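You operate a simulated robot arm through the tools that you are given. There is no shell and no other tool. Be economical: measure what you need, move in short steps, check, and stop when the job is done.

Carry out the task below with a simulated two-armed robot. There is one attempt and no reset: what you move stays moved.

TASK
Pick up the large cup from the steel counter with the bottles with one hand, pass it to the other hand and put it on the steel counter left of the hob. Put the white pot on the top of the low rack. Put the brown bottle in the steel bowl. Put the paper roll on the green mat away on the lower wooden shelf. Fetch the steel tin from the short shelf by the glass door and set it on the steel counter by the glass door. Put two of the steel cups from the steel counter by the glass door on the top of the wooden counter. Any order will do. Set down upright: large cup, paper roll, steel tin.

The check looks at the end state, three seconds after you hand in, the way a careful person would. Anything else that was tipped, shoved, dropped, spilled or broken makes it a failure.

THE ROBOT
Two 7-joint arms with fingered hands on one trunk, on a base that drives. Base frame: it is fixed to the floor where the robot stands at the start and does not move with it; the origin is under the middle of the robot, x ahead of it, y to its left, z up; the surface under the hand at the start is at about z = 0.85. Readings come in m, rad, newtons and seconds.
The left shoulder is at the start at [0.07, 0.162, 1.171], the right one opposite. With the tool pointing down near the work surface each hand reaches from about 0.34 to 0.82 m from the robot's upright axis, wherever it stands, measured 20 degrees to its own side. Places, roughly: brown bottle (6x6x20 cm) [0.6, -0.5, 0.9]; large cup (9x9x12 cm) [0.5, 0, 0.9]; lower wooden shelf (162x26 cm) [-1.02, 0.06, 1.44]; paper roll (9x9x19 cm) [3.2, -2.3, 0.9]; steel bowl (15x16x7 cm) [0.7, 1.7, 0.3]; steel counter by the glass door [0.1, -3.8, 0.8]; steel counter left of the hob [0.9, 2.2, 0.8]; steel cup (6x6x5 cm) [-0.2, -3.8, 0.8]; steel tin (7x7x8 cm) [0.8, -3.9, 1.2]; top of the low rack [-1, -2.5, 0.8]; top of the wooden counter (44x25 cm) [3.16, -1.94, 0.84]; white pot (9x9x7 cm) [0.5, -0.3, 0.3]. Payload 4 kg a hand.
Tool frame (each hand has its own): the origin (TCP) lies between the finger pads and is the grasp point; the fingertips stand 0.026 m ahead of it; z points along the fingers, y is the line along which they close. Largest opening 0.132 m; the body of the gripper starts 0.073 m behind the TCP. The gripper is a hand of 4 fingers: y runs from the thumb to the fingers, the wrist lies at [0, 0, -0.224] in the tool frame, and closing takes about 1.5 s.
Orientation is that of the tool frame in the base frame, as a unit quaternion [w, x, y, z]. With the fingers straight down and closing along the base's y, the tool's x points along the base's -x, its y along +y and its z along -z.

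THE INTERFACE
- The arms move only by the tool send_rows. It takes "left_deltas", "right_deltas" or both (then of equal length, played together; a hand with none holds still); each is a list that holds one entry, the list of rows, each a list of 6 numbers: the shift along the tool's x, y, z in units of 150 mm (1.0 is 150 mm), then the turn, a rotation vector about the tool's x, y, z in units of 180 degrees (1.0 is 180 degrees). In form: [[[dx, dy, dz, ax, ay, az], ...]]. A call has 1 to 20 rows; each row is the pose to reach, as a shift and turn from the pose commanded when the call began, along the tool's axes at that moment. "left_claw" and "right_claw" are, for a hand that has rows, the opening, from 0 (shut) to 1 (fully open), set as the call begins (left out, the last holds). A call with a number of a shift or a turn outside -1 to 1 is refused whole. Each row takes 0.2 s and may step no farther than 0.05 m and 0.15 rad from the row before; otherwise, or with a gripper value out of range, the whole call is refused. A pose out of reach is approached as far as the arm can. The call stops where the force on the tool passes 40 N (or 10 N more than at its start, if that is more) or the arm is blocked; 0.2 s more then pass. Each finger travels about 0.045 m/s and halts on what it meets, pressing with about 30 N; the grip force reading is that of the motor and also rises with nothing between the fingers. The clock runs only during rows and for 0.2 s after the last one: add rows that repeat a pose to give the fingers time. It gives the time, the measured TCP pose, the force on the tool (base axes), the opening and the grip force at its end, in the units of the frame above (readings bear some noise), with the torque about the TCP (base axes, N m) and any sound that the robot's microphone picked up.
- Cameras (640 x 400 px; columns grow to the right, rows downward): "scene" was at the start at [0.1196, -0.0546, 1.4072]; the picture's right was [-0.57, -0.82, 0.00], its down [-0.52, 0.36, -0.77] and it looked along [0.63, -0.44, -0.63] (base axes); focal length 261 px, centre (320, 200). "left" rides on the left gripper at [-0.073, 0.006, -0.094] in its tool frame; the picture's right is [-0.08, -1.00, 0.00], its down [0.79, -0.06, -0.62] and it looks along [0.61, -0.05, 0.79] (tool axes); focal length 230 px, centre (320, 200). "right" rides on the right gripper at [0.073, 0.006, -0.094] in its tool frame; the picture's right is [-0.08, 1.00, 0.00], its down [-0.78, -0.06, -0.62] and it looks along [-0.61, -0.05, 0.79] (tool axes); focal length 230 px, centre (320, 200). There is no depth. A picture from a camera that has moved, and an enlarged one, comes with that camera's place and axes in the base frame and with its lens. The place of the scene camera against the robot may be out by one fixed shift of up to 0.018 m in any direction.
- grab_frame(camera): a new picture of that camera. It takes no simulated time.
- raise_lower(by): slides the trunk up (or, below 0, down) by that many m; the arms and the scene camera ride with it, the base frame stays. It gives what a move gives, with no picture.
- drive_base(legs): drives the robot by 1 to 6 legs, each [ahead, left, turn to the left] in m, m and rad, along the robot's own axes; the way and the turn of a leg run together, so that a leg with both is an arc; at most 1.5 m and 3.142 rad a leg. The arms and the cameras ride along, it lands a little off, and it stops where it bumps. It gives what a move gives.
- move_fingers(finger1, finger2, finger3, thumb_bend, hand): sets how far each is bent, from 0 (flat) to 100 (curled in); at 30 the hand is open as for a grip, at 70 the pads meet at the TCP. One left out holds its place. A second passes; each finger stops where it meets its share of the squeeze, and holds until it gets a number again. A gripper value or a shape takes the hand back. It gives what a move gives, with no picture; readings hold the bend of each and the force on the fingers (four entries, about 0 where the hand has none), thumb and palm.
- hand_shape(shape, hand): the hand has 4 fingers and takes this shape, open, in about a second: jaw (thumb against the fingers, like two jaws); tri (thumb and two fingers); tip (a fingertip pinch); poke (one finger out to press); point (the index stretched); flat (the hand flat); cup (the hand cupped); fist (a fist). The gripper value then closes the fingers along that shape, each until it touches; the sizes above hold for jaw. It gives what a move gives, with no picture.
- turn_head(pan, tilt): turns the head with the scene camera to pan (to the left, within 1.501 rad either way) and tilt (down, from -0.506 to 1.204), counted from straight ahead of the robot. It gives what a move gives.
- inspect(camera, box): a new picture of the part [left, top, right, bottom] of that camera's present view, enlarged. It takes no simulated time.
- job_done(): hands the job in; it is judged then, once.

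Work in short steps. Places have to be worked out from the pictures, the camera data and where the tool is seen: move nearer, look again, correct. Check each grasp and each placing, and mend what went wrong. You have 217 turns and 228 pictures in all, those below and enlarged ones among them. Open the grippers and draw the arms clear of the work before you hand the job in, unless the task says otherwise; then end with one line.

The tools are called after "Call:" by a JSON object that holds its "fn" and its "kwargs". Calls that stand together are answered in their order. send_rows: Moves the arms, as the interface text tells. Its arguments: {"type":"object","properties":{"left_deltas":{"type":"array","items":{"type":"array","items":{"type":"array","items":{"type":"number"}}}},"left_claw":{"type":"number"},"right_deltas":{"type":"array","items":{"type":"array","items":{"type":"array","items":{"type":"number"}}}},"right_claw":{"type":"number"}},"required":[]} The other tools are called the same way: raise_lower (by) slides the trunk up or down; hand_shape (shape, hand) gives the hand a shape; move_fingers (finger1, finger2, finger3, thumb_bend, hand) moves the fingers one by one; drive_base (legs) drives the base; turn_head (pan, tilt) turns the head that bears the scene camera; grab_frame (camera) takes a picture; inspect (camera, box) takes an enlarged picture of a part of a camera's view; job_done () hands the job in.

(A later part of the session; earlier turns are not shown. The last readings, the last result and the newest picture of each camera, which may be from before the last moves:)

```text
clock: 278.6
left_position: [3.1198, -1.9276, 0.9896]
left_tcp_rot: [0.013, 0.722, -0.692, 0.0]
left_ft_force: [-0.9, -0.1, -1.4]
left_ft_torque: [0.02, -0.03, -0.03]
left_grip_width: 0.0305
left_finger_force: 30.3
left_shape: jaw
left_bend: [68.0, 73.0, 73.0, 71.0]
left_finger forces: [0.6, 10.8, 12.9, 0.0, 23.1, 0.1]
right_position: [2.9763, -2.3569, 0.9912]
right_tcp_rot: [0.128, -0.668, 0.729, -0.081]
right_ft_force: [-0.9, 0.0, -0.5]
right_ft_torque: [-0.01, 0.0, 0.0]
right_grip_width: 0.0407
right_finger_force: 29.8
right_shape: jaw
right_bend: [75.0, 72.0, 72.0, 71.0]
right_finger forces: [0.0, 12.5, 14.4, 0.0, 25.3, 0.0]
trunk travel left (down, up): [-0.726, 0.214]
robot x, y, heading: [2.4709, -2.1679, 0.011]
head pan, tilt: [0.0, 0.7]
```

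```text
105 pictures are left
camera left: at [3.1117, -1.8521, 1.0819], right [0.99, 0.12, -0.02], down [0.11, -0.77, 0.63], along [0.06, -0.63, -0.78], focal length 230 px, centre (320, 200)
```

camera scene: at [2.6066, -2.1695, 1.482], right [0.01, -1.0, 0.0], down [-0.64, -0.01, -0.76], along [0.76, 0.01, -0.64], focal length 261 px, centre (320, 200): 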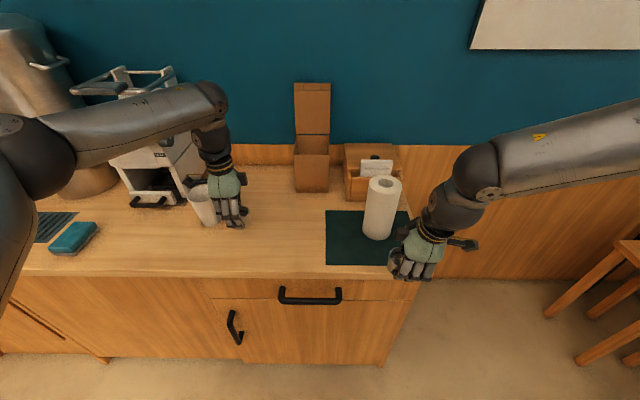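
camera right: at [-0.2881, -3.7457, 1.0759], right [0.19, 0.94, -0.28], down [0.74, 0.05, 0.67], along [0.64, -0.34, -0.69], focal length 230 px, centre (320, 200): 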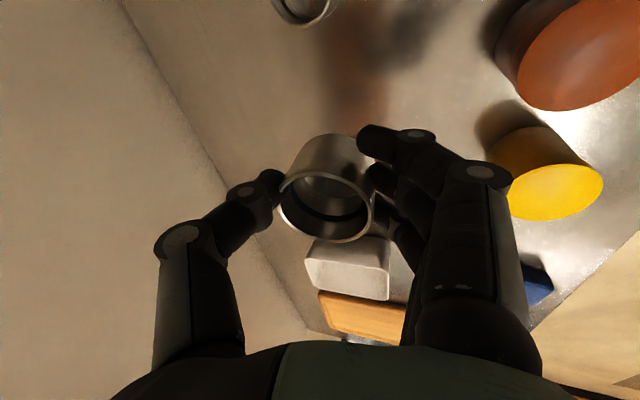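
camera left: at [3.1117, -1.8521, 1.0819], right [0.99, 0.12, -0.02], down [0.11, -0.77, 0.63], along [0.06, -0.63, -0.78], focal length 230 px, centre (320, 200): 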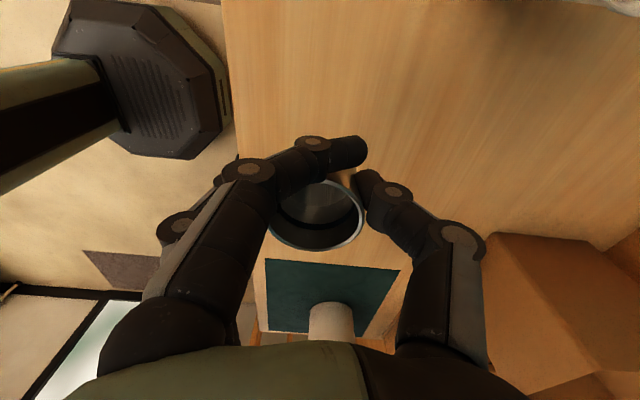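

Left cup is over free wood at [3.12, -1.93]. I raise the right hand 10 cm and lower the trunk 9 cm.

Call:
{"fn": "send_rows", "kwargs": {"right_deltas": [[[0, -0.04, -0.16, 0, 0, 0], [0, -0.09, -0.32, 0, 0, 0], [0, -0.14, -0.48, 0, 0, 0], [0, -0.19, -0.63, 0, 0, 0]]]}}

Call:
{"fn": "raise_lower", "kwargs": {"by": -0.09}}

Call:
{"fn": "send_rows", "kwargs": {"left_deltas": [[[0, 0, 0.03, 0, 0, 0], [0, 0, 0.06, 0, 0, 0], [0, 0, 0.09, 0, 0, 0], [0, 0, 0.12, 0, 0, 0], [0, 0, 0.15, 0, 0, 0]]]}}

Call:
{"fn": "inspect", "kwargs": {"camera": "scene", "box": [150, 120, 350, 280]}}

```text
clock: 279.6
left_position: [3.1177, -1.9272, 0.9908]
left_tcp_rot: [0.013, 0.721, -0.692, 0.0]
left_ft_force: [-0.4, 0.0, -0.4]
left_ft_torque: [0.02, 0.0, 0.03]
left_grip_width: 0.0302
left_finger_force: 30.0
left_shape: jaw
left_bend: [68.0, 73.0, 73.0, 71.0]
left_finger forces: [0.6, 10.9, 12.9, 0.0, 23.0, 0.0]
right_position: [2.9749, -2.3629, 1.0908]
right_tcp_rot: [0.128, -0.668, 0.729, -0.084]
right_ft_force: [0.1, -0.1, -0.8]
right_ft_torque: [-0.06, 0.0, 0.02]
right_grip_width: 0.0405
right_finger_force: 30.6
right_shape: jaw
right_bend: [75.0, 72.0, 72.0, 71.0]
right_finger forces: [0.1, 12.3, 14.7, 0.0, 25.3, 0.0]
trunk travel left (down, up): [-0.726, 0.214]
robot x, y, heading: [2.4688, -2.1647, 0.011]
head pan, tilt: [0.0, 0.7]
```

```text
clock: 280.9
left_position: [3.1185, -1.9285, 0.9005]
left_tcp_rot: [0.013, 0.721, -0.692, -0.001]
left_ft_force: [0.9, -0.1, -0.7]
left_ft_torque: [-0.04, -0.01, 0.01]
left_grip_width: 0.0303
left_finger_force: 30.5
left_shape: jaw
left_bend: [68.0, 73.0, 73.0, 71.0]
left_finger forces: [0.6, 10.9, 12.9, 0.0, 23.2, 0.0]
right_position: [2.9757, -2.3617, 1.0012]
right_tcp_rot: [0.128, -0.668, 0.728, -0.082]
right_ft_force: [0.0, 0.1, -0.1]
right_ft_torque: [-0.03, 0.01, 0.03]
right_grip_width: 0.0407
right_finger_force: 29.9
right_shape: jaw
right_bend: [75.0, 72.0, 72.0, 71.0]
right_finger forces: [0.0, 12.3, 14.6, 0.0, 25.1, 0.0]
trunk travel left (down, up): [-0.636, 0.304]
robot x, y, heading: [2.4711, -2.1626, 0.013]
head pan, tilt: [0.0, 0.7]
```

```text
clock: 282.1
left_position: [3.1204, -1.9277, 0.8865]
left_tcp_rot: [0.01, 0.722, -0.691, 0.006]
left_ft_force: [-4.8, 2.5, 23.8]
left_ft_torque: [-0.2, 0.42, -0.09]
left_grip_width: 0.0321
left_finger_force: 29.9
left_shape: jaw
left_bend: [68.0, 74.0, 74.0, 72.0]
left_finger forces: [1.0, 13.8, 15.9, 0.0, 24.5, 0.0]
right_position: [2.9736, -2.3626, 1.0017]
right_tcp_rot: [0.129, -0.668, 0.729, -0.083]
right_ft_force: [1.3, -0.3, -1.5]
right_ft_torque: [-0.01, 0.05, 0.02]
right_grip_width: 0.0408
right_finger_force: 29.5
right_shape: jaw
right_bend: [75.0, 72.0, 72.0, 71.0]
right_finger forces: [0.0, 12.3, 14.5, 0.0, 25.2, 0.1]
trunk travel left (down, up): [-0.636, 0.304]
robot x, y, heading: [2.475, -2.1657, 0.018]
head pan, tilt: [0.0, 0.7]
stopped in row 5 (left hand): the force on the tool passed its limit at 42 N (the readings are from after the stop); the commanded pose is now the measured one
```

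```text
2.50 times, centred on (250, 200) of scene
camera zoom: at [2.6035, -2.1696, 1.3923], right [0.01, -1.0, 0.0], down [-0.64, -0.01, -0.77], along [0.77, 0.01, -0.64], focal length 653 px, centre (495, 200)
```

zoom: 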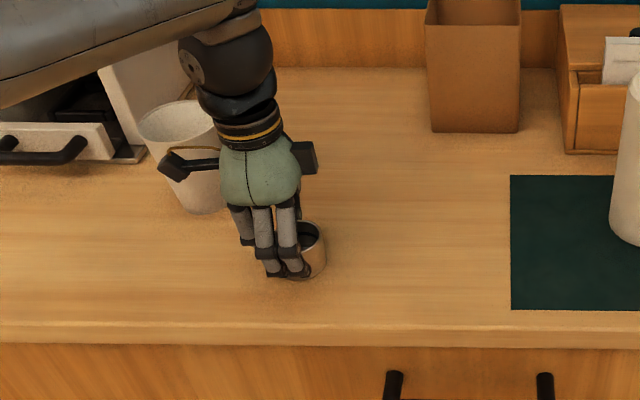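

The cup touches the counter. I release it and lift the left straight up.

Call:
{"fn": "send_rows", "kwargs": {"left_deltas": [[[0, 0, -0.015, 0, 0, 0], [0, 0, -0.015, 0, 0, 0], [0, 0, -0.015, 0, 0, 0], [0, 0, -0.015, 0, 0, 0], [0, 0, -0.015, 0, 0, 0], [0, 0, -0.015, 0, 0, 0]]], "left_claw": 0.75}}

Call:
{"fn": "send_rows", "kwargs": {"left_deltas": [[[0, 0, -0.1, 0, 0, 0], [0, 0, -0.25, 0, 0, 0], [0, 0, -0.4, 0, 0, 0], [0, 0, -0.55, 0, 0, 0], [0, 0, -0.7, 0, 0, 0], [0, 0, -0.85, 0, 0, 0]]]}}

Call:
{"fn": "inspect", "kwargs": {"camera": "scene", "box": [150, 120, 350, 280]}}

```text
clock: 283.4
left_position: [3.1208, -1.9267, 0.884]
left_tcp_rot: [0.009, 0.723, -0.691, 0.004]
left_ft_force: [-0.4, -0.4, 0.1]
left_ft_torque: [0.01, -0.01, -0.02]
left_grip_width: 0.0988
left_finger_force: 0.0
left_shape: jaw
left_bend: [64.0, 64.0, 64.0, 60.0]
left_finger forces: [0.0, 0.1, 0.1, 0.1, 0.0, 0.1]
right_position: [2.9759, -2.3623, 1.0008]
right_tcp_rot: [0.128, -0.668, 0.729, -0.083]
right_ft_force: [-1.2, 0.0, -1.6]
right_ft_torque: [-0.02, 0.01, -0.03]
right_grip_width: 0.0405
right_finger_force: 29.8
right_shape: jaw
right_bend: [75.0, 72.0, 72.0, 71.0]
right_finger forces: [0.1, 12.3, 14.7, 0.0, 25.1, 0.0]
trunk travel left (down, up): [-0.636, 0.304]
robot x, y, heading: [2.4707, -2.1607, 0.011]
head pan, tilt: [0.0, 0.7]
```

```text
clock: 284.9
left_position: [3.121, -1.926, 1.0118]
left_tcp_rot: [0.011, 0.722, -0.692, 0.004]
left_ft_force: [0.9, 0.4, -0.1]
left_ft_torque: [0.03, 0.01, 0.02]
left_grip_width: 0.0988
left_finger_force: 0.1
left_shape: jaw
left_bend: [64.0, 64.0, 64.0, 60.0]
left_finger forces: [0.0, 0.1, 0.0, 0.0, 0.0, 0.0]
right_position: [2.9759, -2.362, 1.0005]
right_tcp_rot: [0.128, -0.668, 0.728, -0.082]
right_ft_force: [0.3, -0.1, -0.6]
right_ft_torque: [0.0, 0.05, -0.01]
right_grip_width: 0.0406
right_finger_force: 30.2
right_shape: jaw
right_bend: [75.0, 72.0, 72.0, 71.0]
right_finger forces: [0.0, 12.3, 14.7, 0.0, 25.2, 0.0]
trunk travel left (down, up): [-0.636, 0.304]
robot x, y, heading: [2.4664, -2.1642, 0.011]
head pan, tilt: [0.0, 0.7]
```

```text
2.50 times, centred on (250, 200) of scene
camera zoom: at [2.6052, -2.1701, 1.3921], right [0.01, -1.0, 0.0], down [-0.64, -0.01, -0.77], along [0.77, 0.01, -0.64], focal length 653 px, centre (495, 200)
```

zoom: 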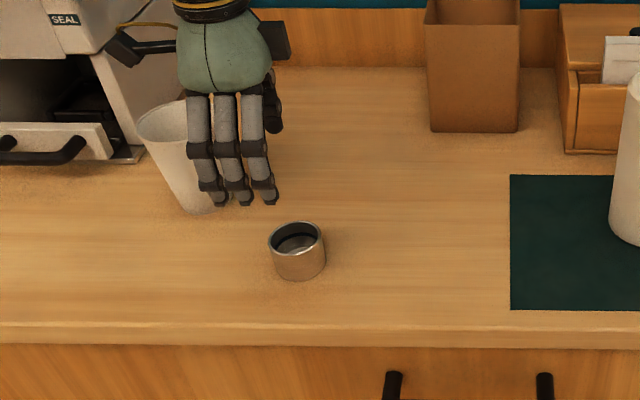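

First cup stands fine. I pull the left back, drive left 0.28 m and forward 0.05, then extend the right over [3.12, -2.08].

Call:
{"fn": "send_rows", "kwargs": {"left_deltas": [[[0, 0.16, -0.05, 0, 0, 0], [0, 0.32, -0.1, 0, 0, 0], [0, 0.48, -0.15, 0, 0, 0], [0, 0.64, -0.2, 0, 0, 0], [0, 0.8, -0.2, 0, 0, 0], [0, 0.95, -0.2, 0, 0, 0]]]}}

Call:
{"fn": "drive_base", "kwargs": {"legs": [[0, 0.285, 0], [0.05, 0, 0]]}}

Call:
{"fn": "send_rows", "kwargs": {"right_deltas": [[[0, -0.16, 0.05, 0, 0, 0], [0, -0.32, 0.1, 0, 0, 0], [0, -0.48, 0.14, 0, 0, 0], [0, -0.64, 0.19, 0, 0, 0]]]}}

Call:
{"fn": "grab_frame", "kwargs": {"camera": "scene"}}

```text
clock: 286.2
left_position: [2.9787, -1.9299, 1.045]
left_tcp_rot: [0.01, 0.722, -0.692, 0.004]
left_ft_force: [-0.3, -0.6, 0.9]
left_ft_torque: [-0.03, -0.02, 0.0]
left_grip_width: 0.0987
left_finger_force: 0.1
left_shape: jaw
left_bend: [64.0, 64.0, 64.0, 60.0]
left_finger forces: [0.0, 0.1, 0.0, 0.1, 0.0, 0.0]
right_position: [2.975, -2.3624, 1.0017]
right_tcp_rot: [0.128, -0.669, 0.728, -0.083]
right_ft_force: [-0.7, -0.4, -0.1]
right_ft_torque: [0.01, -0.02, 0.06]
right_grip_width: 0.0407
right_finger_force: 29.9
right_shape: jaw
right_bend: [75.0, 72.0, 72.0, 71.0]
right_finger forces: [0.0, 12.3, 14.6, 0.0, 25.3, 0.1]
trunk travel left (down, up): [-0.636, 0.304]
robot x, y, heading: [2.4703, -2.1657, 0.018]
head pan, tilt: [0.0, 0.7]
```

```text
clock: 288.7
left_position: [3.0234, -1.6485, 1.0468]
left_tcp_rot: [0.01, 0.723, -0.691, 0.005]
left_ft_force: [0.4, -0.1, 0.0]
left_ft_torque: [0.02, 0.02, -0.02]
left_grip_width: 0.0987
left_finger_force: 0.1
left_shape: jaw
left_bend: [64.0, 64.0, 64.0, 60.0]
left_finger forces: [0.1, 0.0, 0.0, 0.1, 0.1, 0.0]
right_position: [3.0188, -2.0789, 1.0031]
right_tcp_rot: [0.129, -0.668, 0.728, -0.082]
right_ft_force: [-0.4, 0.4, -0.6]
right_ft_torque: [0.0, -0.01, 0.0]
right_grip_width: 0.0406
right_finger_force: 30.1
right_shape: jaw
right_bend: [75.0, 72.0, 72.0, 71.0]
right_finger forces: [0.0, 12.2, 14.6, 0.0, 25.2, 0.0]
trunk travel left (down, up): [-0.636, 0.304]
robot x, y, heading: [2.516, -1.8883, 0.017]
head pan, tilt: [0.0, 0.7]
```

```text
clock: 289.7
left_position: [3.0255, -1.6482, 1.0447]
left_tcp_rot: [0.011, 0.723, -0.691, 0.004]
left_ft_force: [0.1, 0.0, -0.5]
left_ft_torque: [-0.02, 0.02, 0.01]
left_grip_width: 0.099
left_finger_force: 0.1
left_shape: jaw
left_bend: [64.0, 64.0, 64.0, 60.0]
left_finger forces: [0.1, 0.0, 0.0, 0.1, 0.1, 0.1]
right_position: [3.1206, -2.0858, 0.9997]
right_tcp_rot: [0.128, -0.669, 0.728, -0.081]
right_ft_force: [-0.1, -0.3, -0.8]
right_ft_torque: [0.01, 0.02, -0.01]
right_grip_width: 0.0405
right_finger_force: 30.0
right_shape: jaw
right_bend: [75.0, 72.0, 72.0, 71.0]
right_finger forces: [0.1, 12.2, 14.7, 0.1, 25.2, 0.1]
trunk travel left (down, up): [-0.636, 0.304]
robot x, y, heading: [2.5113, -1.8812, 0.016]
head pan, tilt: [0.0, 0.7]
```

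```text
102 pictures are left
camera scene: at [2.6515, -1.8871, 1.392], right [0.01, -1.0, 0.0], down [-0.64, -0.01, -0.76], along [0.76, 0.01, -0.64], focal length 261 px, centre (320, 200)
```

scene: 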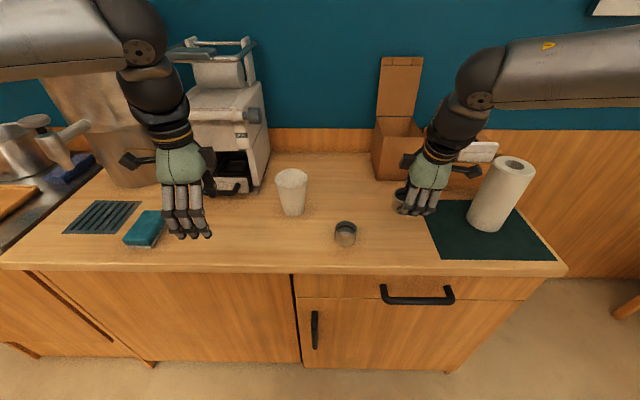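

The right cup is above free wood left of the mat. I lower by trunk 9.5 cm, then in small arm steps.

Call:
{"fn": "raise_lower", "kwargs": {"by": -0.095}}

Call:
{"fn": "send_rows", "kwargs": {"right_deltas": [[[0, 0.007, 0.025, 0, 0, 0], [0, 0.014, 0.05, 0, 0, 0], [0, 0.021, 0.075, 0, 0, 0], [0, 0.028, 0.1, 0, 0, 0]]]}}

Call:
{"fn": "inspect", "kwargs": {"camera": "scene", "box": [320, 90, 560, 280]}}

```text
clock: 291.0
left_position: [3.0236, -1.6481, 0.9504]
left_tcp_rot: [0.011, 0.723, -0.691, 0.004]
left_ft_force: [-0.5, 0.7, -0.1]
left_ft_torque: [0.0, 0.04, -0.01]
left_grip_width: 0.0988
left_finger_force: 0.0
left_shape: jaw
left_bend: [64.0, 64.0, 64.0, 60.0]
left_finger forces: [0.0, 0.0, 0.1, 0.0, 0.0, 0.1]
right_position: [3.1204, -2.0848, 0.906]
right_tcp_rot: [0.128, -0.668, 0.728, -0.082]
right_ft_force: [-0.3, 0.6, -0.5]
right_ft_torque: [-0.01, 0.01, -0.01]
right_grip_width: 0.0407
right_finger_force: 30.3
right_shape: jaw
right_bend: [75.0, 72.0, 72.0, 71.0]
right_finger forces: [0.0, 12.2, 14.8, 0.0, 25.2, 0.0]
trunk travel left (down, up): [-0.541, 0.399]
robot x, y, heading: [2.5191, -1.8813, 0.012]
head pan, tilt: [0.0, 0.7]
```

```text
clock: 292.0
left_position: [3.0241, -1.6482, 0.9516]
left_tcp_rot: [0.01, 0.722, -0.691, 0.005]
left_ft_force: [0.2, -0.2, 1.0]
left_ft_torque: [0.02, -0.01, -0.01]
left_grip_width: 0.0986
left_finger_force: 0.0
left_shape: jaw
left_bend: [64.0, 64.0, 64.0, 60.0]
left_finger forces: [0.1, 0.1, 0.1, 0.0, 0.1, 0.0]
right_position: [3.1205, -2.0843, 0.8934]
right_tcp_rot: [0.131, -0.668, 0.727, -0.084]
right_ft_force: [0.0, -5.1, 19.2]
right_ft_torque: [0.15, 0.41, 0.09]
right_grip_width: 0.0415
right_finger_force: 30.1
right_shape: jaw
right_bend: [75.0, 73.0, 73.0, 70.0]
right_finger forces: [0.0, 15.5, 16.1, 0.0, 32.0, 0.1]
trunk travel left (down, up): [-0.541, 0.399]
robot x, y, heading: [2.5195, -1.8857, 0.011]
head pan, tilt: [0.0, 0.7]
```

```text
2.11 times, centred on (440, 185) of scene
camera zoom: at [2.6486, -1.8871, 1.2977], right [0.01, -1.0, 0.0], down [-0.64, -0.01, -0.77], along [0.77, 0.01, -0.64], focal length 550 px, centre (67, 232)
```

zoom: 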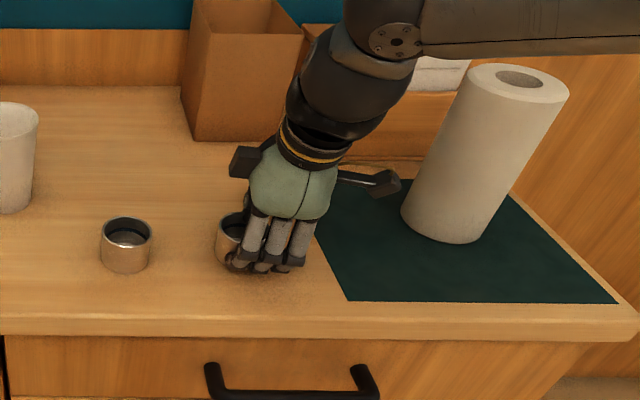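

Contact. Release and withdraw upward.

Call:
{"fn": "send_rows", "kwargs": {"right_deltas": [[[0, 0, -0.015, 0, 0, 0], [0, 0, -0.015, 0, 0, 0], [0, 0, -0.015, 0, 0, 0], [0, 0, -0.015, 0, 0, 0], [0, 0, -0.015, 0, 0, 0], [0, 0, -0.015, 0, 0, 0]]], "right_claw": 0.75}}

Call:
{"fn": "send_rows", "kwargs": {"right_deltas": [[[0, -0.02, -0.1, 0, 0, 0], [0, -0.05, -0.25, 0, 0, 0], [0, -0.1, -0.4, 0, 0, 0], [0, -0.15, -0.55, 0, 0, 0], [0, -0.15, -0.75, 0, 0, 0], [0, -0.15, -0.95, 0, 0, 0]]]}}

Call:
{"fn": "inspect", "kwargs": {"camera": "scene", "box": [260, 90, 560, 280]}}

```text
clock: 293.4
left_position: [3.0247, -1.6471, 0.9504]
left_tcp_rot: [0.01, 0.722, -0.691, 0.005]
left_ft_force: [-0.5, 0.4, 0.1]
left_ft_torque: [0.0, -0.01, -0.02]
left_grip_width: 0.0988
left_finger_force: 0.1
left_shape: jaw
left_bend: [64.0, 64.0, 64.0, 60.0]
left_finger forces: [0.1, 0.0, 0.0, 0.1, 0.0, 0.0]
right_position: [3.1202, -2.0831, 0.8928]
right_tcp_rot: [0.129, -0.669, 0.727, -0.083]
right_ft_force: [2.7, 1.2, 8.2]
right_ft_torque: [-0.05, 0.26, -0.01]
right_grip_width: 0.095
right_finger_force: 0.0
right_shape: jaw
right_bend: [70.0, 66.0, 64.0, 60.0]
right_finger forces: [6.5, 2.2, 0.0, 0.0, 0.0, 0.2]
trunk travel left (down, up): [-0.541, 0.399]
robot x, y, heading: [2.5168, -1.8835, 0.011]
head pan, tilt: [0.0, 0.7]
```

```text
clock: 294.8
left_position: [3.0243, -1.6485, 0.9511]
left_tcp_rot: [0.01, 0.724, -0.69, 0.005]
left_ft_force: [-1.2, -0.8, 0.6]
left_ft_torque: [0.0, -0.02, -0.04]
left_grip_width: 0.0989
left_finger_force: 0.0
left_shape: jaw
left_bend: [64.0, 64.0, 64.0, 60.0]
left_finger forces: [0.0, 0.0, 0.0, 0.0, 0.0, 0.0]
right_position: [3.098, -2.0932, 1.0357]
right_tcp_rot: [0.128, -0.668, 0.728, -0.082]
right_ft_force: [0.4, 0.2, 0.3]
right_ft_torque: [0.01, 0.02, 0.0]
right_grip_width: 0.0986
right_finger_force: 0.0
right_shape: jaw
right_bend: [64.0, 64.0, 64.0, 60.0]
right_finger forces: [0.1, 0.1, 0.1, 0.1, 0.0, 0.0]
trunk travel left (down, up): [-0.541, 0.399]
robot x, y, heading: [2.517, -1.8821, 0.013]
head pan, tilt: [0.0, 0.7]
```

```text
2.11 times, centred on (410, 185) of scene
camera zoom: at [2.6499, -1.8865, 1.2971], right [0.02, -1.0, 0.0], down [-0.64, -0.01, -0.77], along [0.77, 0.01, -0.64], focal length 550 px, centre (130, 232)
```

zoom: 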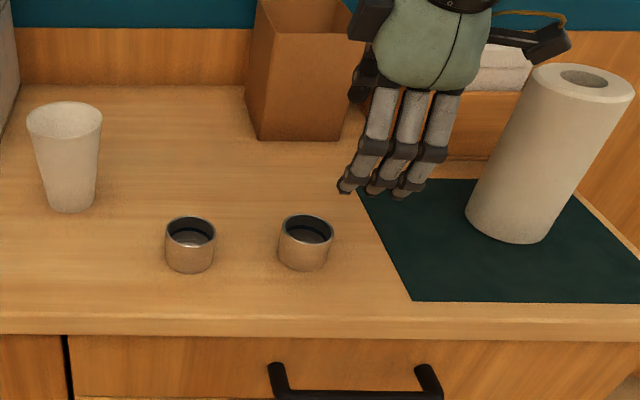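

Both cups stand on the wooden counter. Now the paper roll: I back off to free space, and turn the left hand to point forward horizontally for a side grip, right hand pulled in.

Call:
{"fn": "drive_base", "kwargs": {"legs": [[-0.35, 0, 0], [0, -0.55, 0]]}}

Call:
{"fn": "send_rows", "kwargs": {"left_deltas": [[[0.04, 0, -0.02, 0.026, -0.026, 0.026], [0.09, 0, -0.04, 0.052, -0.052, 0.052], [0.13, 0, -0.06, 0.077, -0.077, 0.077], [0.18, 0, -0.08, 0.103, -0.103, 0.103], [0.22, 0, -0.1, 0.128, -0.128, 0.128], [0.27, 0, -0.12, 0.154, -0.154, 0.154], [0.31, 0, -0.14, 0.18, -0.18, 0.18], [0.36, 0, -0.16, 0.205, -0.205, 0.205], [0.4, 0, -0.18, 0.231, -0.231, 0.231], [0.45, 0, -0.2, 0.257, -0.257, 0.257], [0.49, 0, -0.2, 0.282, -0.282, 0.282], [0.54, 0, -0.2, 0.308, -0.308, 0.308], [0.58, 0, -0.2, 0.334, -0.334, 0.334], [0.63, 0, -0.2, 0.359, -0.359, 0.359], [0.67, 0, -0.2, 0.385, -0.385, 0.385]]], "right_deltas": [[[0, 0.1, -0.03, 0, 0, 0], [0, 0.2, -0.06, 0, 0, 0], [0, 0.3, -0.09, 0, 0, 0], [0, 0.4, -0.12, 0, 0, 0], [0, 0.5, -0.15, 0, 0, 0], [0, 0.6, -0.18, 0, 0, 0], [0, 0.7, -0.21, 0, 0, 0], [0, 0.8, -0.24, 0, 0, 0], [0, 0.95, -0.28, 0, 0, 0], [0, 0.95, -0.28, 0, 0, 0], [0, 0.95, -0.28, 0, 0, 0], [0, 0.95, -0.28, 0, 0, 0], [0, 0.95, -0.28, 0, 0, 0], [0, 0.95, -0.28, 0, 0, 0], [0, 0.95, -0.28, 0, 0, 0]]], "left_claw": 1}}

Call:
{"fn": "grab_frame", "kwargs": {"camera": "scene"}}

```text
clock: 299.9
left_position: [2.689, -2.2107, 0.9483]
left_tcp_rot: [0.012, 0.721, -0.693, 0.003]
left_ft_force: [-0.1, 0.1, 0.2]
left_ft_torque: [-0.01, 0.0, 0.01]
left_grip_width: 0.0987
left_finger_force: 0.1
left_shape: jaw
left_bend: [64.0, 64.0, 64.0, 60.0]
left_finger forces: [0.0, 0.1, 0.0, 0.1, 0.0, 0.1]
right_position: [2.7585, -2.6579, 1.0344]
right_tcp_rot: [0.128, -0.667, 0.729, -0.082]
right_ft_force: [0.9, 0.4, 0.2]
right_ft_torque: [0.01, -0.01, -0.03]
right_grip_width: 0.0985
right_finger_force: 0.1
right_shape: jaw
right_bend: [64.0, 64.0, 64.0, 60.0]
right_finger forces: [0.1, 0.0, 0.0, 0.0, 0.0, 0.0]
trunk travel left (down, up): [-0.541, 0.399]
robot x, y, heading: [2.1807, -2.44, 0.007]
head pan, tilt: [0.0, 0.7]
```

```text
clock: 303.3
left_position: [2.7405, -2.2955, 1.0491]
left_tcp_rot: [0.703, -0.07, 0.707, -0.011]
left_ft_force: [0.2, -0.2, -0.1]
left_ft_torque: [0.04, 0.0, 0.0]
left_grip_width: 0.132
left_finger_force: 0.1
left_shape: jaw
left_bend: [30.0, 30.0, 30.0, 30.0]
left_finger forces: [0.0, 0.0, 0.1, 0.1, 0.0, 0.1]
left hand out of reach, approached as far as the arm can: row 13, 14, 15
right_position: [2.612, -2.6456, 1.0354]
right_tcp_rot: [0.127, -0.667, 0.73, -0.083]
right_ft_force: [0.2, 0.1, 0.0]
right_ft_torque: [-0.03, 0.0, 0.05]
right_grip_width: 0.0986
right_finger_force: 0.1
right_shape: jaw
right_bend: [64.0, 64.0, 64.0, 60.0]
right_finger forces: [0.0, 0.1, 0.0, 0.0, 0.0, 0.0]
trunk travel left (down, up): [-0.541, 0.399]
robot x, y, heading: [2.179, -2.4414, 0.011]
head pan, tilt: [0.0, 0.7]
stopped in row 15 (left hand): the arm was blocked; the commanded pose is now the measured one
```

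```text
99 pictures are left
camera scene: at [2.3126, -2.4469, 1.2971], right [0.01, -1.0, 0.0], down [-0.64, -0.01, -0.77], along [0.77, 0.01, -0.64], focal length 261 px, centre (320, 200)
```

scene: 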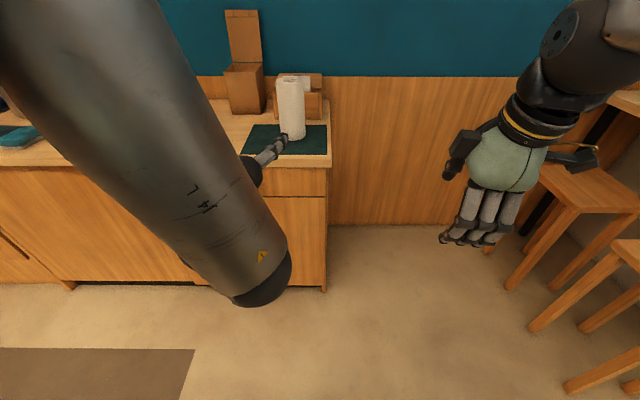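

The left points forward now (elbow high). I try lowering it 10 cm and a bit forward to see whether it moves freely.

Call:
{"fn": "send_rows", "kwargs": {"left_deltas": [[[0.15, 0, 0.06, 0.005, 0, 0], [0.3, 0, 0.12, 0.01, 0, 0], [0.45, 0, 0.2, 0.015, 0, 0], [0.6, 0, 0.28, 0.02, 0, 0], [0.7, 0, 0.33, 0.025, 0, 0]]]}}

Call:
{"fn": "grab_frame", "kwargs": {"camera": "left"}}

Call:
{"fn": "grab_frame", "kwargs": {"camera": "scene"}}

```text
clock: 304.5
left_position: [2.8166, -2.3074, 0.9811]
left_tcp_rot: [0.701, -0.042, 0.711, -0.033]
left_ft_force: [0.5, -0.5, 0.2]
left_ft_torque: [0.04, 0.02, 0.04]
left_grip_width: 0.1319
left_finger_force: 0.1
left_shape: jaw
left_bend: [30.0, 30.0, 30.0, 30.0]
left_finger forces: [0.0, 0.0, 0.0, 0.0, 0.1, 0.0]
left hand out of reach, approached as far as the arm can: row 1, 2, 3, 4, 5
right_position: [2.6102, -2.6484, 1.0341]
right_tcp_rot: [0.128, -0.666, 0.73, -0.082]
right_ft_force: [-0.2, 0.0, -0.6]
right_ft_torque: [-0.01, 0.0, -0.01]
right_grip_width: 0.0989
right_finger_force: 0.0
right_shape: jaw
right_bend: [64.0, 64.0, 64.0, 60.0]
right_finger forces: [0.1, 0.0, 0.0, 0.0, 0.0, 0.0]
trunk travel left (down, up): [-0.541, 0.399]
robot x, y, heading: [2.1792, -2.4402, 0.006]
head pan, tilt: [0.0, 0.7]
```

```text
98 pictures are left
camera left: at [2.7234, -2.2928, 1.0535], right [0.01, -0.98, 0.18], down [-0.63, -0.15, -0.76], along [0.78, -0.11, -0.62], focal length 230 px, centre (320, 200)
```

left: 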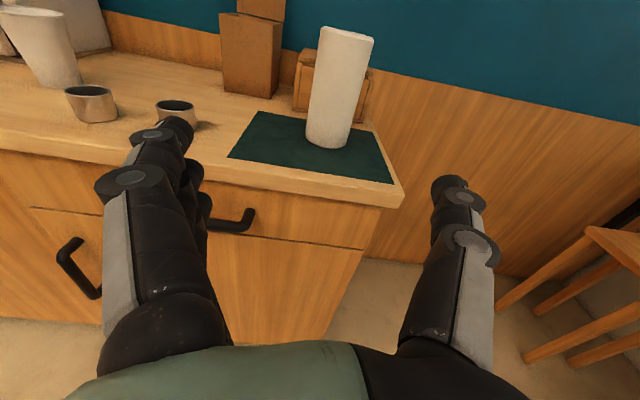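

```text
97 pictures are left
camera scene: at [2.3115, -2.4486, 1.2972], right [0.01, -1.0, 0.0], down [-0.64, 0.0, -0.77], along [0.77, 0.01, -0.64], focal length 261 px, centre (320, 200)
```

scene: 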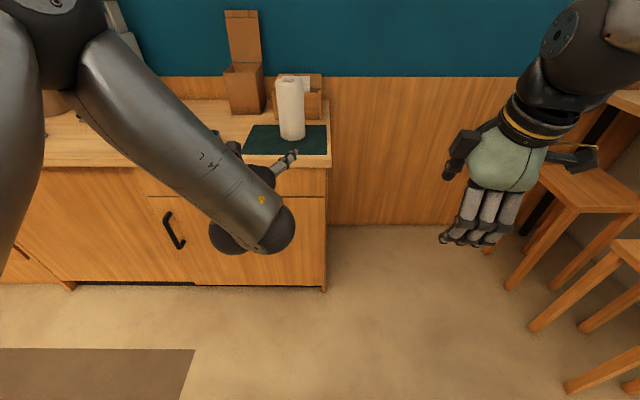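

The left is now level and free. Roll at about [3.215, -2.346]. I level the hand, lower 3.5 cm, and drive in so that the roll enters the open hand.

Call:
{"fn": "send_rows", "kwargs": {"left_deltas": [[[0, 0, 0, 0, 0, 0.017], [0, 0, 0, 0, 0, 0.034]]]}}

Call:
{"fn": "raise_lower", "kwargs": {"by": -0.035}}

Call:
{"fn": "drive_base", "kwargs": {"legs": [[0.25, -0.04, 0]]}}

Call:
{"fn": "grab_frame", "kwargs": {"camera": "left"}}

```text
clock: 305.1
left_position: [2.817, -2.3036, 0.9791]
left_tcp_rot: [0.703, 0.001, 0.712, 0.001]
left_ft_force: [-0.6, 0.2, 0.1]
left_ft_torque: [0.0, 0.0, -0.01]
left_grip_width: 0.1319
left_finger_force: 0.1
left_shape: jaw
left_bend: [30.0, 30.0, 30.0, 30.0]
left_finger forces: [0.0, 0.0, 0.1, 0.1, 0.1, 0.0]
right_position: [2.6118, -2.6464, 1.0345]
right_tcp_rot: [0.127, -0.667, 0.73, -0.082]
right_ft_force: [0.0, -0.3, -0.1]
right_ft_torque: [-0.02, 0.03, 0.0]
right_grip_width: 0.099
right_finger_force: 0.1
right_shape: jaw
right_bend: [64.0, 64.0, 64.0, 60.0]
right_finger forces: [0.0, 0.1, 0.0, 0.0, 0.0, 0.0]
trunk travel left (down, up): [-0.541, 0.399]
robot x, y, heading: [2.1814, -2.4425, 0.013]
head pan, tilt: [0.0, 0.7]
```

```text
clock: 305.9
left_position: [2.8174, -2.3035, 0.9452]
left_tcp_rot: [0.702, 0.001, 0.712, -0.001]
left_ft_force: [-0.3, -0.2, 1.2]
left_ft_torque: [0.0, -0.02, 0.01]
left_grip_width: 0.1319
left_finger_force: 0.2
left_shape: jaw
left_bend: [30.0, 30.0, 30.0, 30.0]
left_finger forces: [0.1, 0.0, 0.1, 0.1, 0.0, 0.1]
right_position: [2.6125, -2.6459, 0.9993]
right_tcp_rot: [0.128, -0.667, 0.73, -0.083]
right_ft_force: [-0.6, 0.2, 0.3]
right_ft_torque: [-0.02, -0.01, -0.01]
right_grip_width: 0.0987
right_finger_force: 0.0
right_shape: jaw
right_bend: [64.0, 64.0, 64.0, 60.0]
right_finger forces: [0.1, 0.1, 0.0, 0.0, 0.0, 0.0]
trunk travel left (down, up): [-0.506, 0.434]
robot x, y, heading: [2.178, -2.4452, 0.01]
head pan, tilt: [0.0, 0.7]
```

```text
clock: 307.7
left_position: [3.0628, -2.3393, 0.944]
left_tcp_rot: [0.702, 0.001, 0.712, 0.0]
left_ft_force: [-0.3, 0.3, -0.3]
left_ft_torque: [-0.01, -0.01, 0.0]
left_grip_width: 0.1321
left_finger_force: 0.1
left_shape: jaw
left_bend: [30.0, 30.0, 30.0, 30.0]
left_finger forces: [0.0, 0.1, 0.1, 0.0, 0.0, 0.0]
right_position: [2.8582, -2.6833, 0.9984]
right_tcp_rot: [0.128, -0.667, 0.729, -0.081]
right_ft_force: [0.2, -0.5, 0.5]
right_ft_torque: [0.01, 0.01, 0.0]
right_grip_width: 0.0988
right_finger_force: 0.1
right_shape: jaw
right_bend: [64.0, 64.0, 64.0, 60.0]
right_finger forces: [0.0, 0.0, 0.0, 0.1, 0.1, 0.0]
trunk travel left (down, up): [-0.506, 0.434]
robot x, y, heading: [2.4264, -2.4821, 0.013]
head pan, tilt: [0.0, 0.7]
```

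```text
96 pictures are left
camera left: at [2.9699, -2.3333, 1.0181], right [0.0, -1.0, 0.08], down [-0.63, -0.06, -0.78], along [0.78, -0.05, -0.62], focal length 230 px, centre (320, 200)
```

left: 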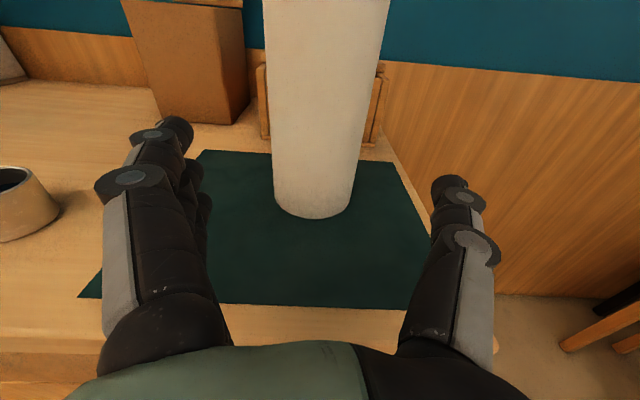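

Roll is centred at ≈ [3.197, -2.341]. Drive 0.13 m forward, then close the left hand.

Call:
{"fn": "drive_base", "kwargs": {"legs": [[0.13, 0, 0]]}}

Call:
{"fn": "send_rows", "kwargs": {"left_deltas": [[[0, 0, 0, 0, 0, 0], [0, 0, 0, 0, 0, 0], [0, 0, 0, 0, 0, 0], [0, 0, 0, 0, 0, 0], [0, 0, 0, 0, 0, 0], [0, 0, 0, 0, 0, 0], [0, 0, 0, 0, 0, 0], [0, 0, 0, 0, 0, 0]]], "left_claw": 0}}

Call:
{"fn": "grab_frame", "kwargs": {"camera": "left"}}

```text
clock: 308.9
left_position: [3.1912, -2.3404, 0.9445]
left_tcp_rot: [0.703, 0.002, 0.711, -0.001]
left_ft_force: [0.1, -0.5, 0.2]
left_ft_torque: [-0.01, -0.02, 0.04]
left_grip_width: 0.1319
left_finger_force: 0.0
left_shape: jaw
left_bend: [30.0, 30.0, 30.0, 30.0]
left_finger forces: [0.1, 0.0, 0.0, 0.0, 0.1, 0.0]
right_position: [2.9862, -2.6824, 1.0]
right_tcp_rot: [0.127, -0.667, 0.73, -0.083]
right_ft_force: [0.3, -0.4, -0.1]
right_ft_torque: [-0.02, 0.04, 0.0]
right_grip_width: 0.0988
right_finger_force: 0.0
right_shape: jaw
right_bend: [64.0, 64.0, 64.0, 60.0]
right_finger forces: [0.0, 0.0, 0.1, 0.0, 0.1, 0.0]
trunk travel left (down, up): [-0.506, 0.434]
robot x, y, heading: [2.5513, -2.4781, 0.007]
head pan, tilt: [0.0, 0.7]
```

```text
clock: 310.7
left_position: [3.1902, -2.3394, 0.9445]
left_tcp_rot: [0.702, 0.001, 0.712, -0.001]
left_ft_force: [-0.1, -1.5, -0.2]
left_ft_torque: [-0.03, 0.01, 0.01]
left_grip_width: 0.0819
left_finger_force: 30.2
left_shape: jaw
left_bend: [71.0, 71.0, 71.0, 73.0]
left_finger forces: [8.5, 8.4, 8.4, 0.0, 27.8, 0.0]
right_position: [2.9844, -2.683, 0.9993]
right_tcp_rot: [0.127, -0.667, 0.73, -0.083]
right_ft_force: [0.9, -0.2, 0.0]
right_ft_torque: [0.0, -0.01, 0.03]
right_grip_width: 0.0986
right_finger_force: 0.0
right_shape: jaw
right_bend: [64.0, 64.0, 64.0, 60.0]
right_finger forces: [0.0, 0.0, 0.0, 0.0, 0.0, 0.1]
trunk travel left (down, up): [-0.506, 0.434]
robot x, y, heading: [2.5522, -2.4821, 0.01]
head pan, tilt: [0.0, 0.7]
```

```text
95 pictures are left
camera left: at [3.0974, -2.3332, 1.0183], right [0.0, -1.0, 0.08], down [-0.63, -0.06, -0.78], along [0.78, -0.05, -0.62], focal length 230 px, centre (320, 200)
```

left: 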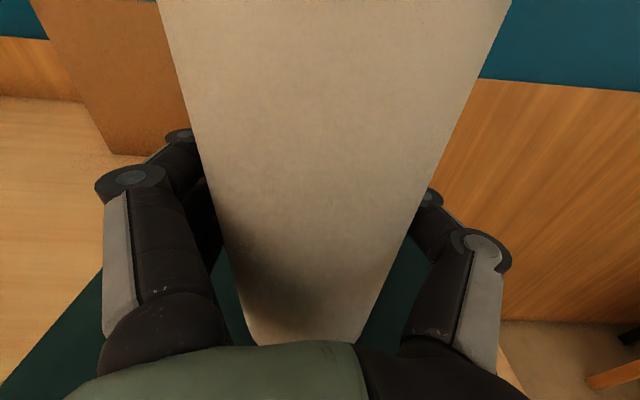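

Firm grip. Lift by trunk, back away, and look at clearance before turning.

Call:
{"fn": "raise_lower", "kwargs": {"by": 0.25}}

Call:
{"fn": "drive_base", "kwargs": {"legs": [[-0.5, 0, 0], [0, -0.25, 0], [0, 0, 3.13]]}}

Call:
{"fn": "turn_head", "kwargs": {"pan": 0, "tilt": 0.4}}

Call:
{"fn": "grab_frame", "kwargs": {"camera": "scene"}}

```text
clock: 313.3
left_position: [3.1915, -2.3392, 1.1951]
left_tcp_rot: [0.703, 0.001, 0.712, -0.001]
left_ft_force: [0.2, -0.1, -2.1]
left_ft_torque: [-0.04, 0.02, 0.01]
left_grip_width: 0.082
left_finger_force: 30.5
left_shape: jaw
left_bend: [71.0, 71.0, 71.0, 73.0]
left_finger forces: [8.5, 8.5, 8.8, 0.1, 27.7, 0.1]
right_position: [2.9858, -2.6815, 1.2494]
right_tcp_rot: [0.126, -0.667, 0.729, -0.083]
right_ft_force: [1.2, -0.7, 0.2]
right_ft_torque: [-0.02, -0.02, -0.04]
right_grip_width: 0.0989
right_finger_force: 0.0
right_shape: jaw
right_bend: [64.0, 64.0, 64.0, 60.0]
right_finger forces: [0.0, 0.0, 0.0, 0.1, 0.0, 0.0]
trunk travel left (down, up): [-0.756, 0.184]
robot x, y, heading: [2.5529, -2.4781, 0.005]
head pan, tilt: [0.0, 0.7]
```

```text
clock: 324.9
left_position: [1.4218, -2.8608, 1.1948]
left_tcp_rot: [-0.01, 0.711, -0.011, -0.703]
left_ft_force: [-0.1, 0.1, -1.4]
left_ft_torque: [0.04, 0.03, 0.03]
left_grip_width: 0.0818
left_finger_force: 30.5
left_shape: jaw
left_bend: [71.0, 71.0, 71.0, 73.0]
left_finger forces: [8.2, 8.2, 8.7, 0.0, 26.0, 0.1]
right_position: [1.6365, -2.5241, 1.2498]
right_tcp_rot: [-0.085, 0.739, 0.657, -0.126]
right_ft_force: [-0.5, 0.1, -0.5]
right_ft_torque: [0.0, -0.02, 0.01]
right_grip_width: 0.0986
right_finger_force: 0.0
right_shape: jaw
right_bend: [64.0, 64.0, 64.0, 60.0]
right_finger forces: [0.0, 0.0, 0.0, 0.1, 0.1, 0.1]
trunk travel left (down, up): [-0.756, 0.184]
robot x, y, heading: [2.0633, -2.7413, 3.119]
head pan, tilt: [0.0, 0.7]
```

```text
clock: 325.7
left_position: [1.4225, -2.8596, 1.1942]
left_tcp_rot: [-0.01, 0.711, -0.011, -0.703]
left_ft_force: [0.1, -0.4, -2.2]
left_ft_torque: [-0.05, 0.06, -0.01]
left_grip_width: 0.0818
left_finger_force: 30.1
left_shape: jaw
left_bend: [71.0, 71.0, 71.0, 73.0]
left_finger forces: [8.3, 8.3, 8.6, 0.1, 26.1, 0.1]
right_position: [1.6372, -2.5239, 1.2486]
right_tcp_rot: [-0.085, 0.739, 0.657, -0.126]
right_ft_force: [-0.1, 0.5, 0.4]
right_ft_torque: [0.02, -0.01, -0.01]
right_grip_width: 0.0985
right_finger_force: 0.1
right_shape: jaw
right_bend: [64.0, 64.0, 64.0, 60.0]
right_finger forces: [0.0, 0.1, 0.0, 0.0, 0.0, 0.0]
trunk travel left (down, up): [-0.756, 0.184]
robot x, y, heading: [2.0665, -2.7372, 3.122]
head pan, tilt: [0.0, 0.4]
```

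```text
94 pictures are left
camera scene: at [1.9208, -2.7413, 1.5388], right [0.02, 1.0, 0.0], down [0.39, -0.01, -0.92], along [-0.92, 0.02, -0.39], focal length 261 px, centre (320, 200)
```

scene: 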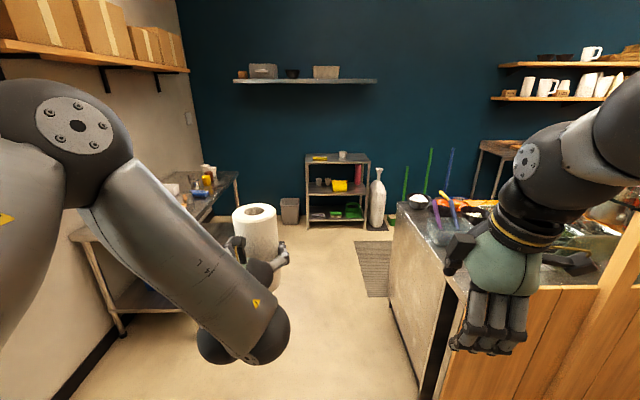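

The path ahead is clear. The two wooden shelves are seen ahead-right. I drive forward 2.15 m, then turn right to face +y.

Call:
{"fn": "drive_base", "kwargs": {"legs": [[1.2, 0, 0.02], [0.93, 0, 0], [0, 0, -1.571]]}}

Call:
{"fn": "turn_head", "kwargs": {"pan": 0.5, "tilt": 0.2}}

Call:
{"fn": "grab_frame", "kwargs": {"camera": "scene"}}

```text
clock: 340.2
left_position: [-0.1999, -2.052, 1.1946]
left_tcp_rot: [0.506, -0.494, 0.511, 0.489]
left_ft_force: [-0.1, 0.1, -1.9]
left_ft_torque: [0.0, -0.01, 0.04]
left_grip_width: 0.0819
left_finger_force: 29.7
left_shape: jaw
left_bend: [71.0, 71.0, 71.0, 73.0]
left_finger forces: [8.1, 8.2, 8.6, 0.0, 25.6, 0.0]
right_position: [0.1361, -2.2679, 1.2497]
right_tcp_rot: [-0.149, 0.987, -0.059, -0.03]
right_ft_force: [-0.1, 0.1, -0.8]
right_ft_torque: [0.01, -0.03, 0.0]
right_grip_width: 0.0987
right_finger_force: 0.1
right_shape: jaw
right_bend: [64.0, 64.0, 64.0, 60.0]
right_finger forces: [0.1, 0.1, 0.0, 0.0, 0.0, 0.1]
trunk travel left (down, up): [-0.756, 0.184]
robot x, y, heading: [-0.08, -2.6953, 1.547]
head pan, tilt: [0.0, 0.4]
```

```text
clock: 341.1
left_position: [-0.1998, -2.0507, 1.1949]
left_tcp_rot: [0.506, -0.494, 0.512, 0.488]
left_ft_force: [0.6, -0.4, -1.4]
left_ft_torque: [0.01, 0.01, 0.0]
left_grip_width: 0.0817
left_finger_force: 30.3
left_shape: jaw
left_bend: [71.0, 71.0, 71.0, 73.0]
left_finger forces: [8.1, 8.1, 8.6, 0.1, 25.6, 0.1]
right_position: [0.1368, -2.2674, 1.249]
right_tcp_rot: [-0.149, 0.987, -0.06, -0.029]
right_ft_force: [0.1, -0.3, -0.1]
right_ft_torque: [-0.03, 0.01, 0.01]
right_grip_width: 0.0986
right_finger_force: 0.0
right_shape: jaw
right_bend: [64.0, 64.0, 64.0, 60.0]
right_finger forces: [0.1, 0.0, 0.0, 0.0, 0.0, 0.0]
trunk travel left (down, up): [-0.756, 0.184]
robot x, y, heading: [-0.0784, -2.694, 1.548]
head pan, tilt: [0.499, 0.201]
```

```text
93 pictures are left
camera scene: at [-0.1215, -2.5669, 1.5574], right [0.89, 0.46, 0.0], down [0.09, -0.18, -0.98], along [-0.45, 0.87, -0.2], focal length 261 px, centre (320, 200)
```

scene: 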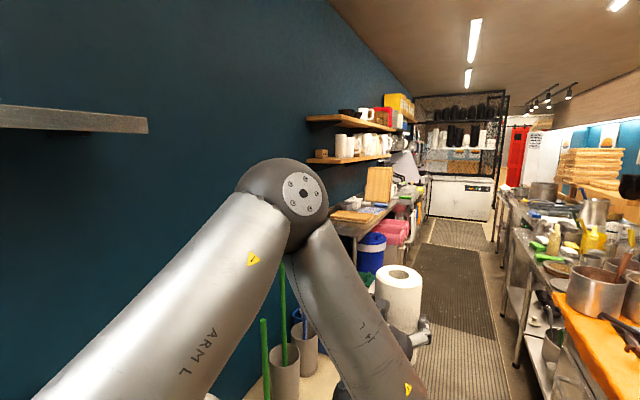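

I drive up the corridor to y≈-0.9 and look left at the shelves.

Call:
{"fn": "drive_base", "kwargs": {"legs": [[1.0, 0, 0.023], [0.75, 0, 0]]}}

Call:
{"fn": "turn_head", "kwargs": {"pan": 0.9, "tilt": 0.2}}

Call:
{"fn": "grab_frame", "kwargs": {"camera": "scene"}}

```text
clock: 350.0
left_position: [-0.2323, -0.3075, 1.1955]
left_tcp_rot: [-0.494, 0.506, -0.5, -0.5]
left_ft_force: [0.4, 0.4, -1.9]
left_ft_torque: [-0.01, -0.04, -0.01]
left_grip_width: 0.0821
left_finger_force: 30.0
left_shape: jaw
left_bend: [71.0, 71.0, 71.0, 73.0]
left_finger forces: [8.0, 8.2, 8.5, 0.1, 25.5, 0.0]
right_position: [0.1123, -0.5081, 1.2493]
right_tcp_rot: [-0.149, 0.988, -0.038, -0.033]
right_ft_force: [-0.3, 0.1, 0.1]
right_ft_torque: [-0.01, -0.01, -0.04]
right_grip_width: 0.0988
right_finger_force: 0.0
right_shape: jaw
right_bend: [64.0, 64.0, 64.0, 60.0]
right_finger forces: [0.0, 0.1, 0.0, 0.0, 0.0, 0.1]
trunk travel left (down, up): [-0.756, 0.184]
robot x, y, heading: [-0.0888, -0.9449, 1.588]
head pan, tilt: [0.499, 0.201]
```

```text
clock: 350.8
left_position: [-0.2336, -0.307, 1.195]
left_tcp_rot: [-0.495, 0.505, -0.501, -0.499]
left_ft_force: [-0.2, 1.4, -1.0]
left_ft_torque: [0.02, -0.04, -0.01]
left_grip_width: 0.082
left_finger_force: 29.9
left_shape: jaw
left_bend: [71.0, 71.0, 71.0, 73.0]
left_finger forces: [8.1, 8.2, 8.5, 0.0, 25.6, 0.0]
right_position: [0.1113, -0.5095, 1.2489]
right_tcp_rot: [-0.147, 0.988, -0.04, -0.032]
right_ft_force: [-0.7, 0.2, 1.0]
right_ft_torque: [-0.04, 0.0, 0.0]
right_grip_width: 0.0987
right_finger_force: 0.1
right_shape: jaw
right_bend: [64.0, 64.0, 64.0, 60.0]
right_finger forces: [0.0, 0.1, 0.1, 0.1, 0.0, 0.0]
trunk travel left (down, up): [-0.756, 0.184]
robot x, y, heading: [-0.0881, -0.937, 1.594]
head pan, tilt: [0.901, 0.201]
```

```text
92 pictures are left
camera scene: at [-0.1621, -0.8419, 1.5574], right [0.61, 0.8, 0.0], down [0.16, -0.12, -0.98], along [-0.78, 0.59, -0.2], focal length 261 px, centre (320, 200)
```

scene: 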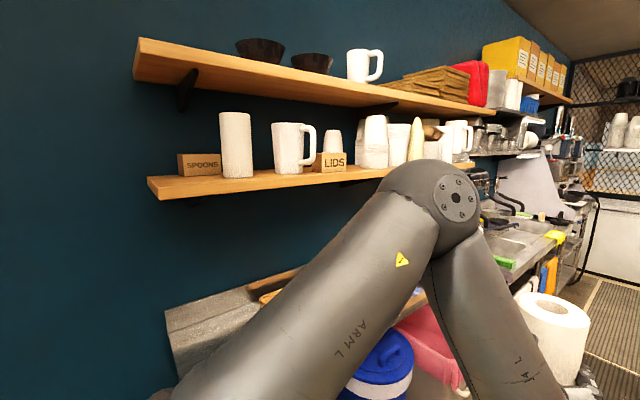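

The lower shelf holds spoons box, a roll, mug, lids box, cups. I zoom in to look for free space.

Call:
{"fn": "inspect", "kwargs": {"camera": "scene", "box": [130, 90, 480, 220]}}

```text
1.83 times, centred on (305, 155) of scene
camera zoom: at [-0.1621, -0.8419, 1.5574], right [0.61, 0.8, 0.0], down [0.16, -0.12, -0.98], along [-0.78, 0.59, -0.2], focal length 477 px, centre (347, 282)
```

zoom: 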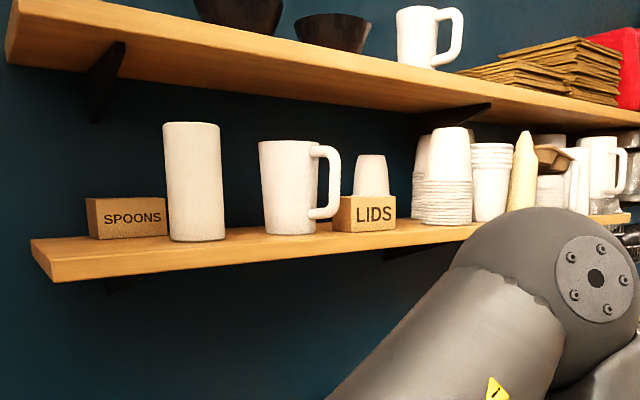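

The items stand in the back half; the front strip of the shelf is free, e.g. at y≈-0.45 before the gap. I raise the trunk and then the left arm to bring the roll to shelf height.

Call:
{"fn": "raise_lower", "kwargs": {"by": 0.18}}

Call:
{"fn": "send_rows", "kwargs": {"left_deltas": [[[-0.15, 0, 0, 0, 0, 0], [-0.3, 0, 0, 0, 0, 0], [-0.45, 0, 0, 0, 0, 0], [-0.6, 0, 0, 0, 0, 0], [-0.8, 0, 0, 0, 0, 0], [-1, 0, 0, 0, 0, 0]]]}}

Call:
{"fn": "grab_frame", "kwargs": {"camera": "scene"}}

```text
clock: 352.8
left_position: [-0.2328, -0.3069, 1.3749]
left_tcp_rot: [-0.495, 0.505, -0.502, -0.499]
left_ft_force: [-0.4, -0.7, -2.4]
left_ft_torque: [0.0, -0.02, -0.03]
left_grip_width: 0.082
left_finger_force: 30.4
left_shape: jaw
left_bend: [71.0, 71.0, 71.0, 73.0]
left_finger forces: [8.1, 8.2, 8.5, 0.1, 25.5, 0.0]
right_position: [0.1112, -0.5076, 1.4287]
right_tcp_rot: [-0.147, 0.988, -0.039, -0.033]
right_ft_force: [0.3, 0.0, 0.1]
right_ft_torque: [0.04, -0.01, -0.01]
right_grip_width: 0.0987
right_finger_force: 0.0
right_shape: jaw
right_bend: [64.0, 64.0, 64.0, 60.0]
right_finger forces: [0.1, 0.0, 0.0, 0.0, 0.1, 0.0]
trunk travel left (down, up): [-0.936, 0.004]
robot x, y, heading: [-0.0868, -0.9471, 1.591]
head pan, tilt: [0.901, 0.201]
```

```text
clock: 354.2
left_position: [-0.2357, -0.3054, 1.5251]
left_tcp_rot: [-0.495, 0.505, -0.501, -0.499]
left_ft_force: [-0.1, 0.2, -1.3]
left_ft_torque: [-0.01, -0.01, -0.02]
left_grip_width: 0.0816
left_finger_force: 29.5
left_shape: jaw
left_bend: [71.0, 71.0, 71.0, 73.0]
left_finger forces: [8.2, 8.1, 8.5, 0.0, 25.4, 0.1]
right_position: [0.1109, -0.5079, 1.4298]
right_tcp_rot: [-0.149, 0.987, -0.039, -0.032]
right_ft_force: [0.0, -0.3, -0.1]
right_ft_torque: [0.01, 0.0, 0.01]
right_grip_width: 0.0987
right_finger_force: 0.0
right_shape: jaw
right_bend: [64.0, 64.0, 64.0, 60.0]
right_finger forces: [0.0, 0.0, 0.0, 0.0, 0.0, 0.1]
trunk travel left (down, up): [-0.936, 0.004]
robot x, y, heading: [-0.0822, -0.9435, 1.587]
head pan, tilt: [0.901, 0.201]
```

```text
90 pictures are left
camera scene: at [-0.1638, -0.8431, 1.7374], right [0.61, 0.8, 0.0], down [0.16, -0.12, -0.98], along [-0.78, 0.59, -0.2], focal length 261 px, centre (320, 200)
```

scene: 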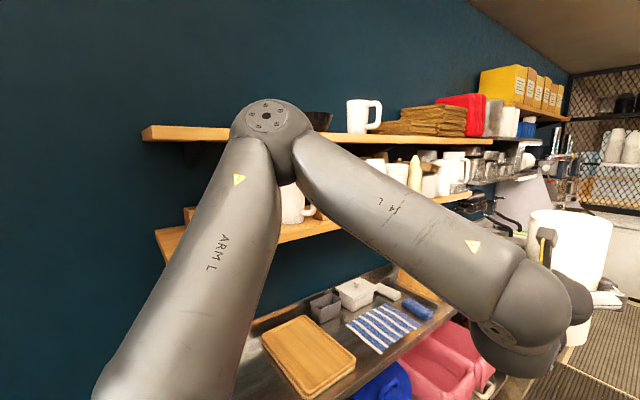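

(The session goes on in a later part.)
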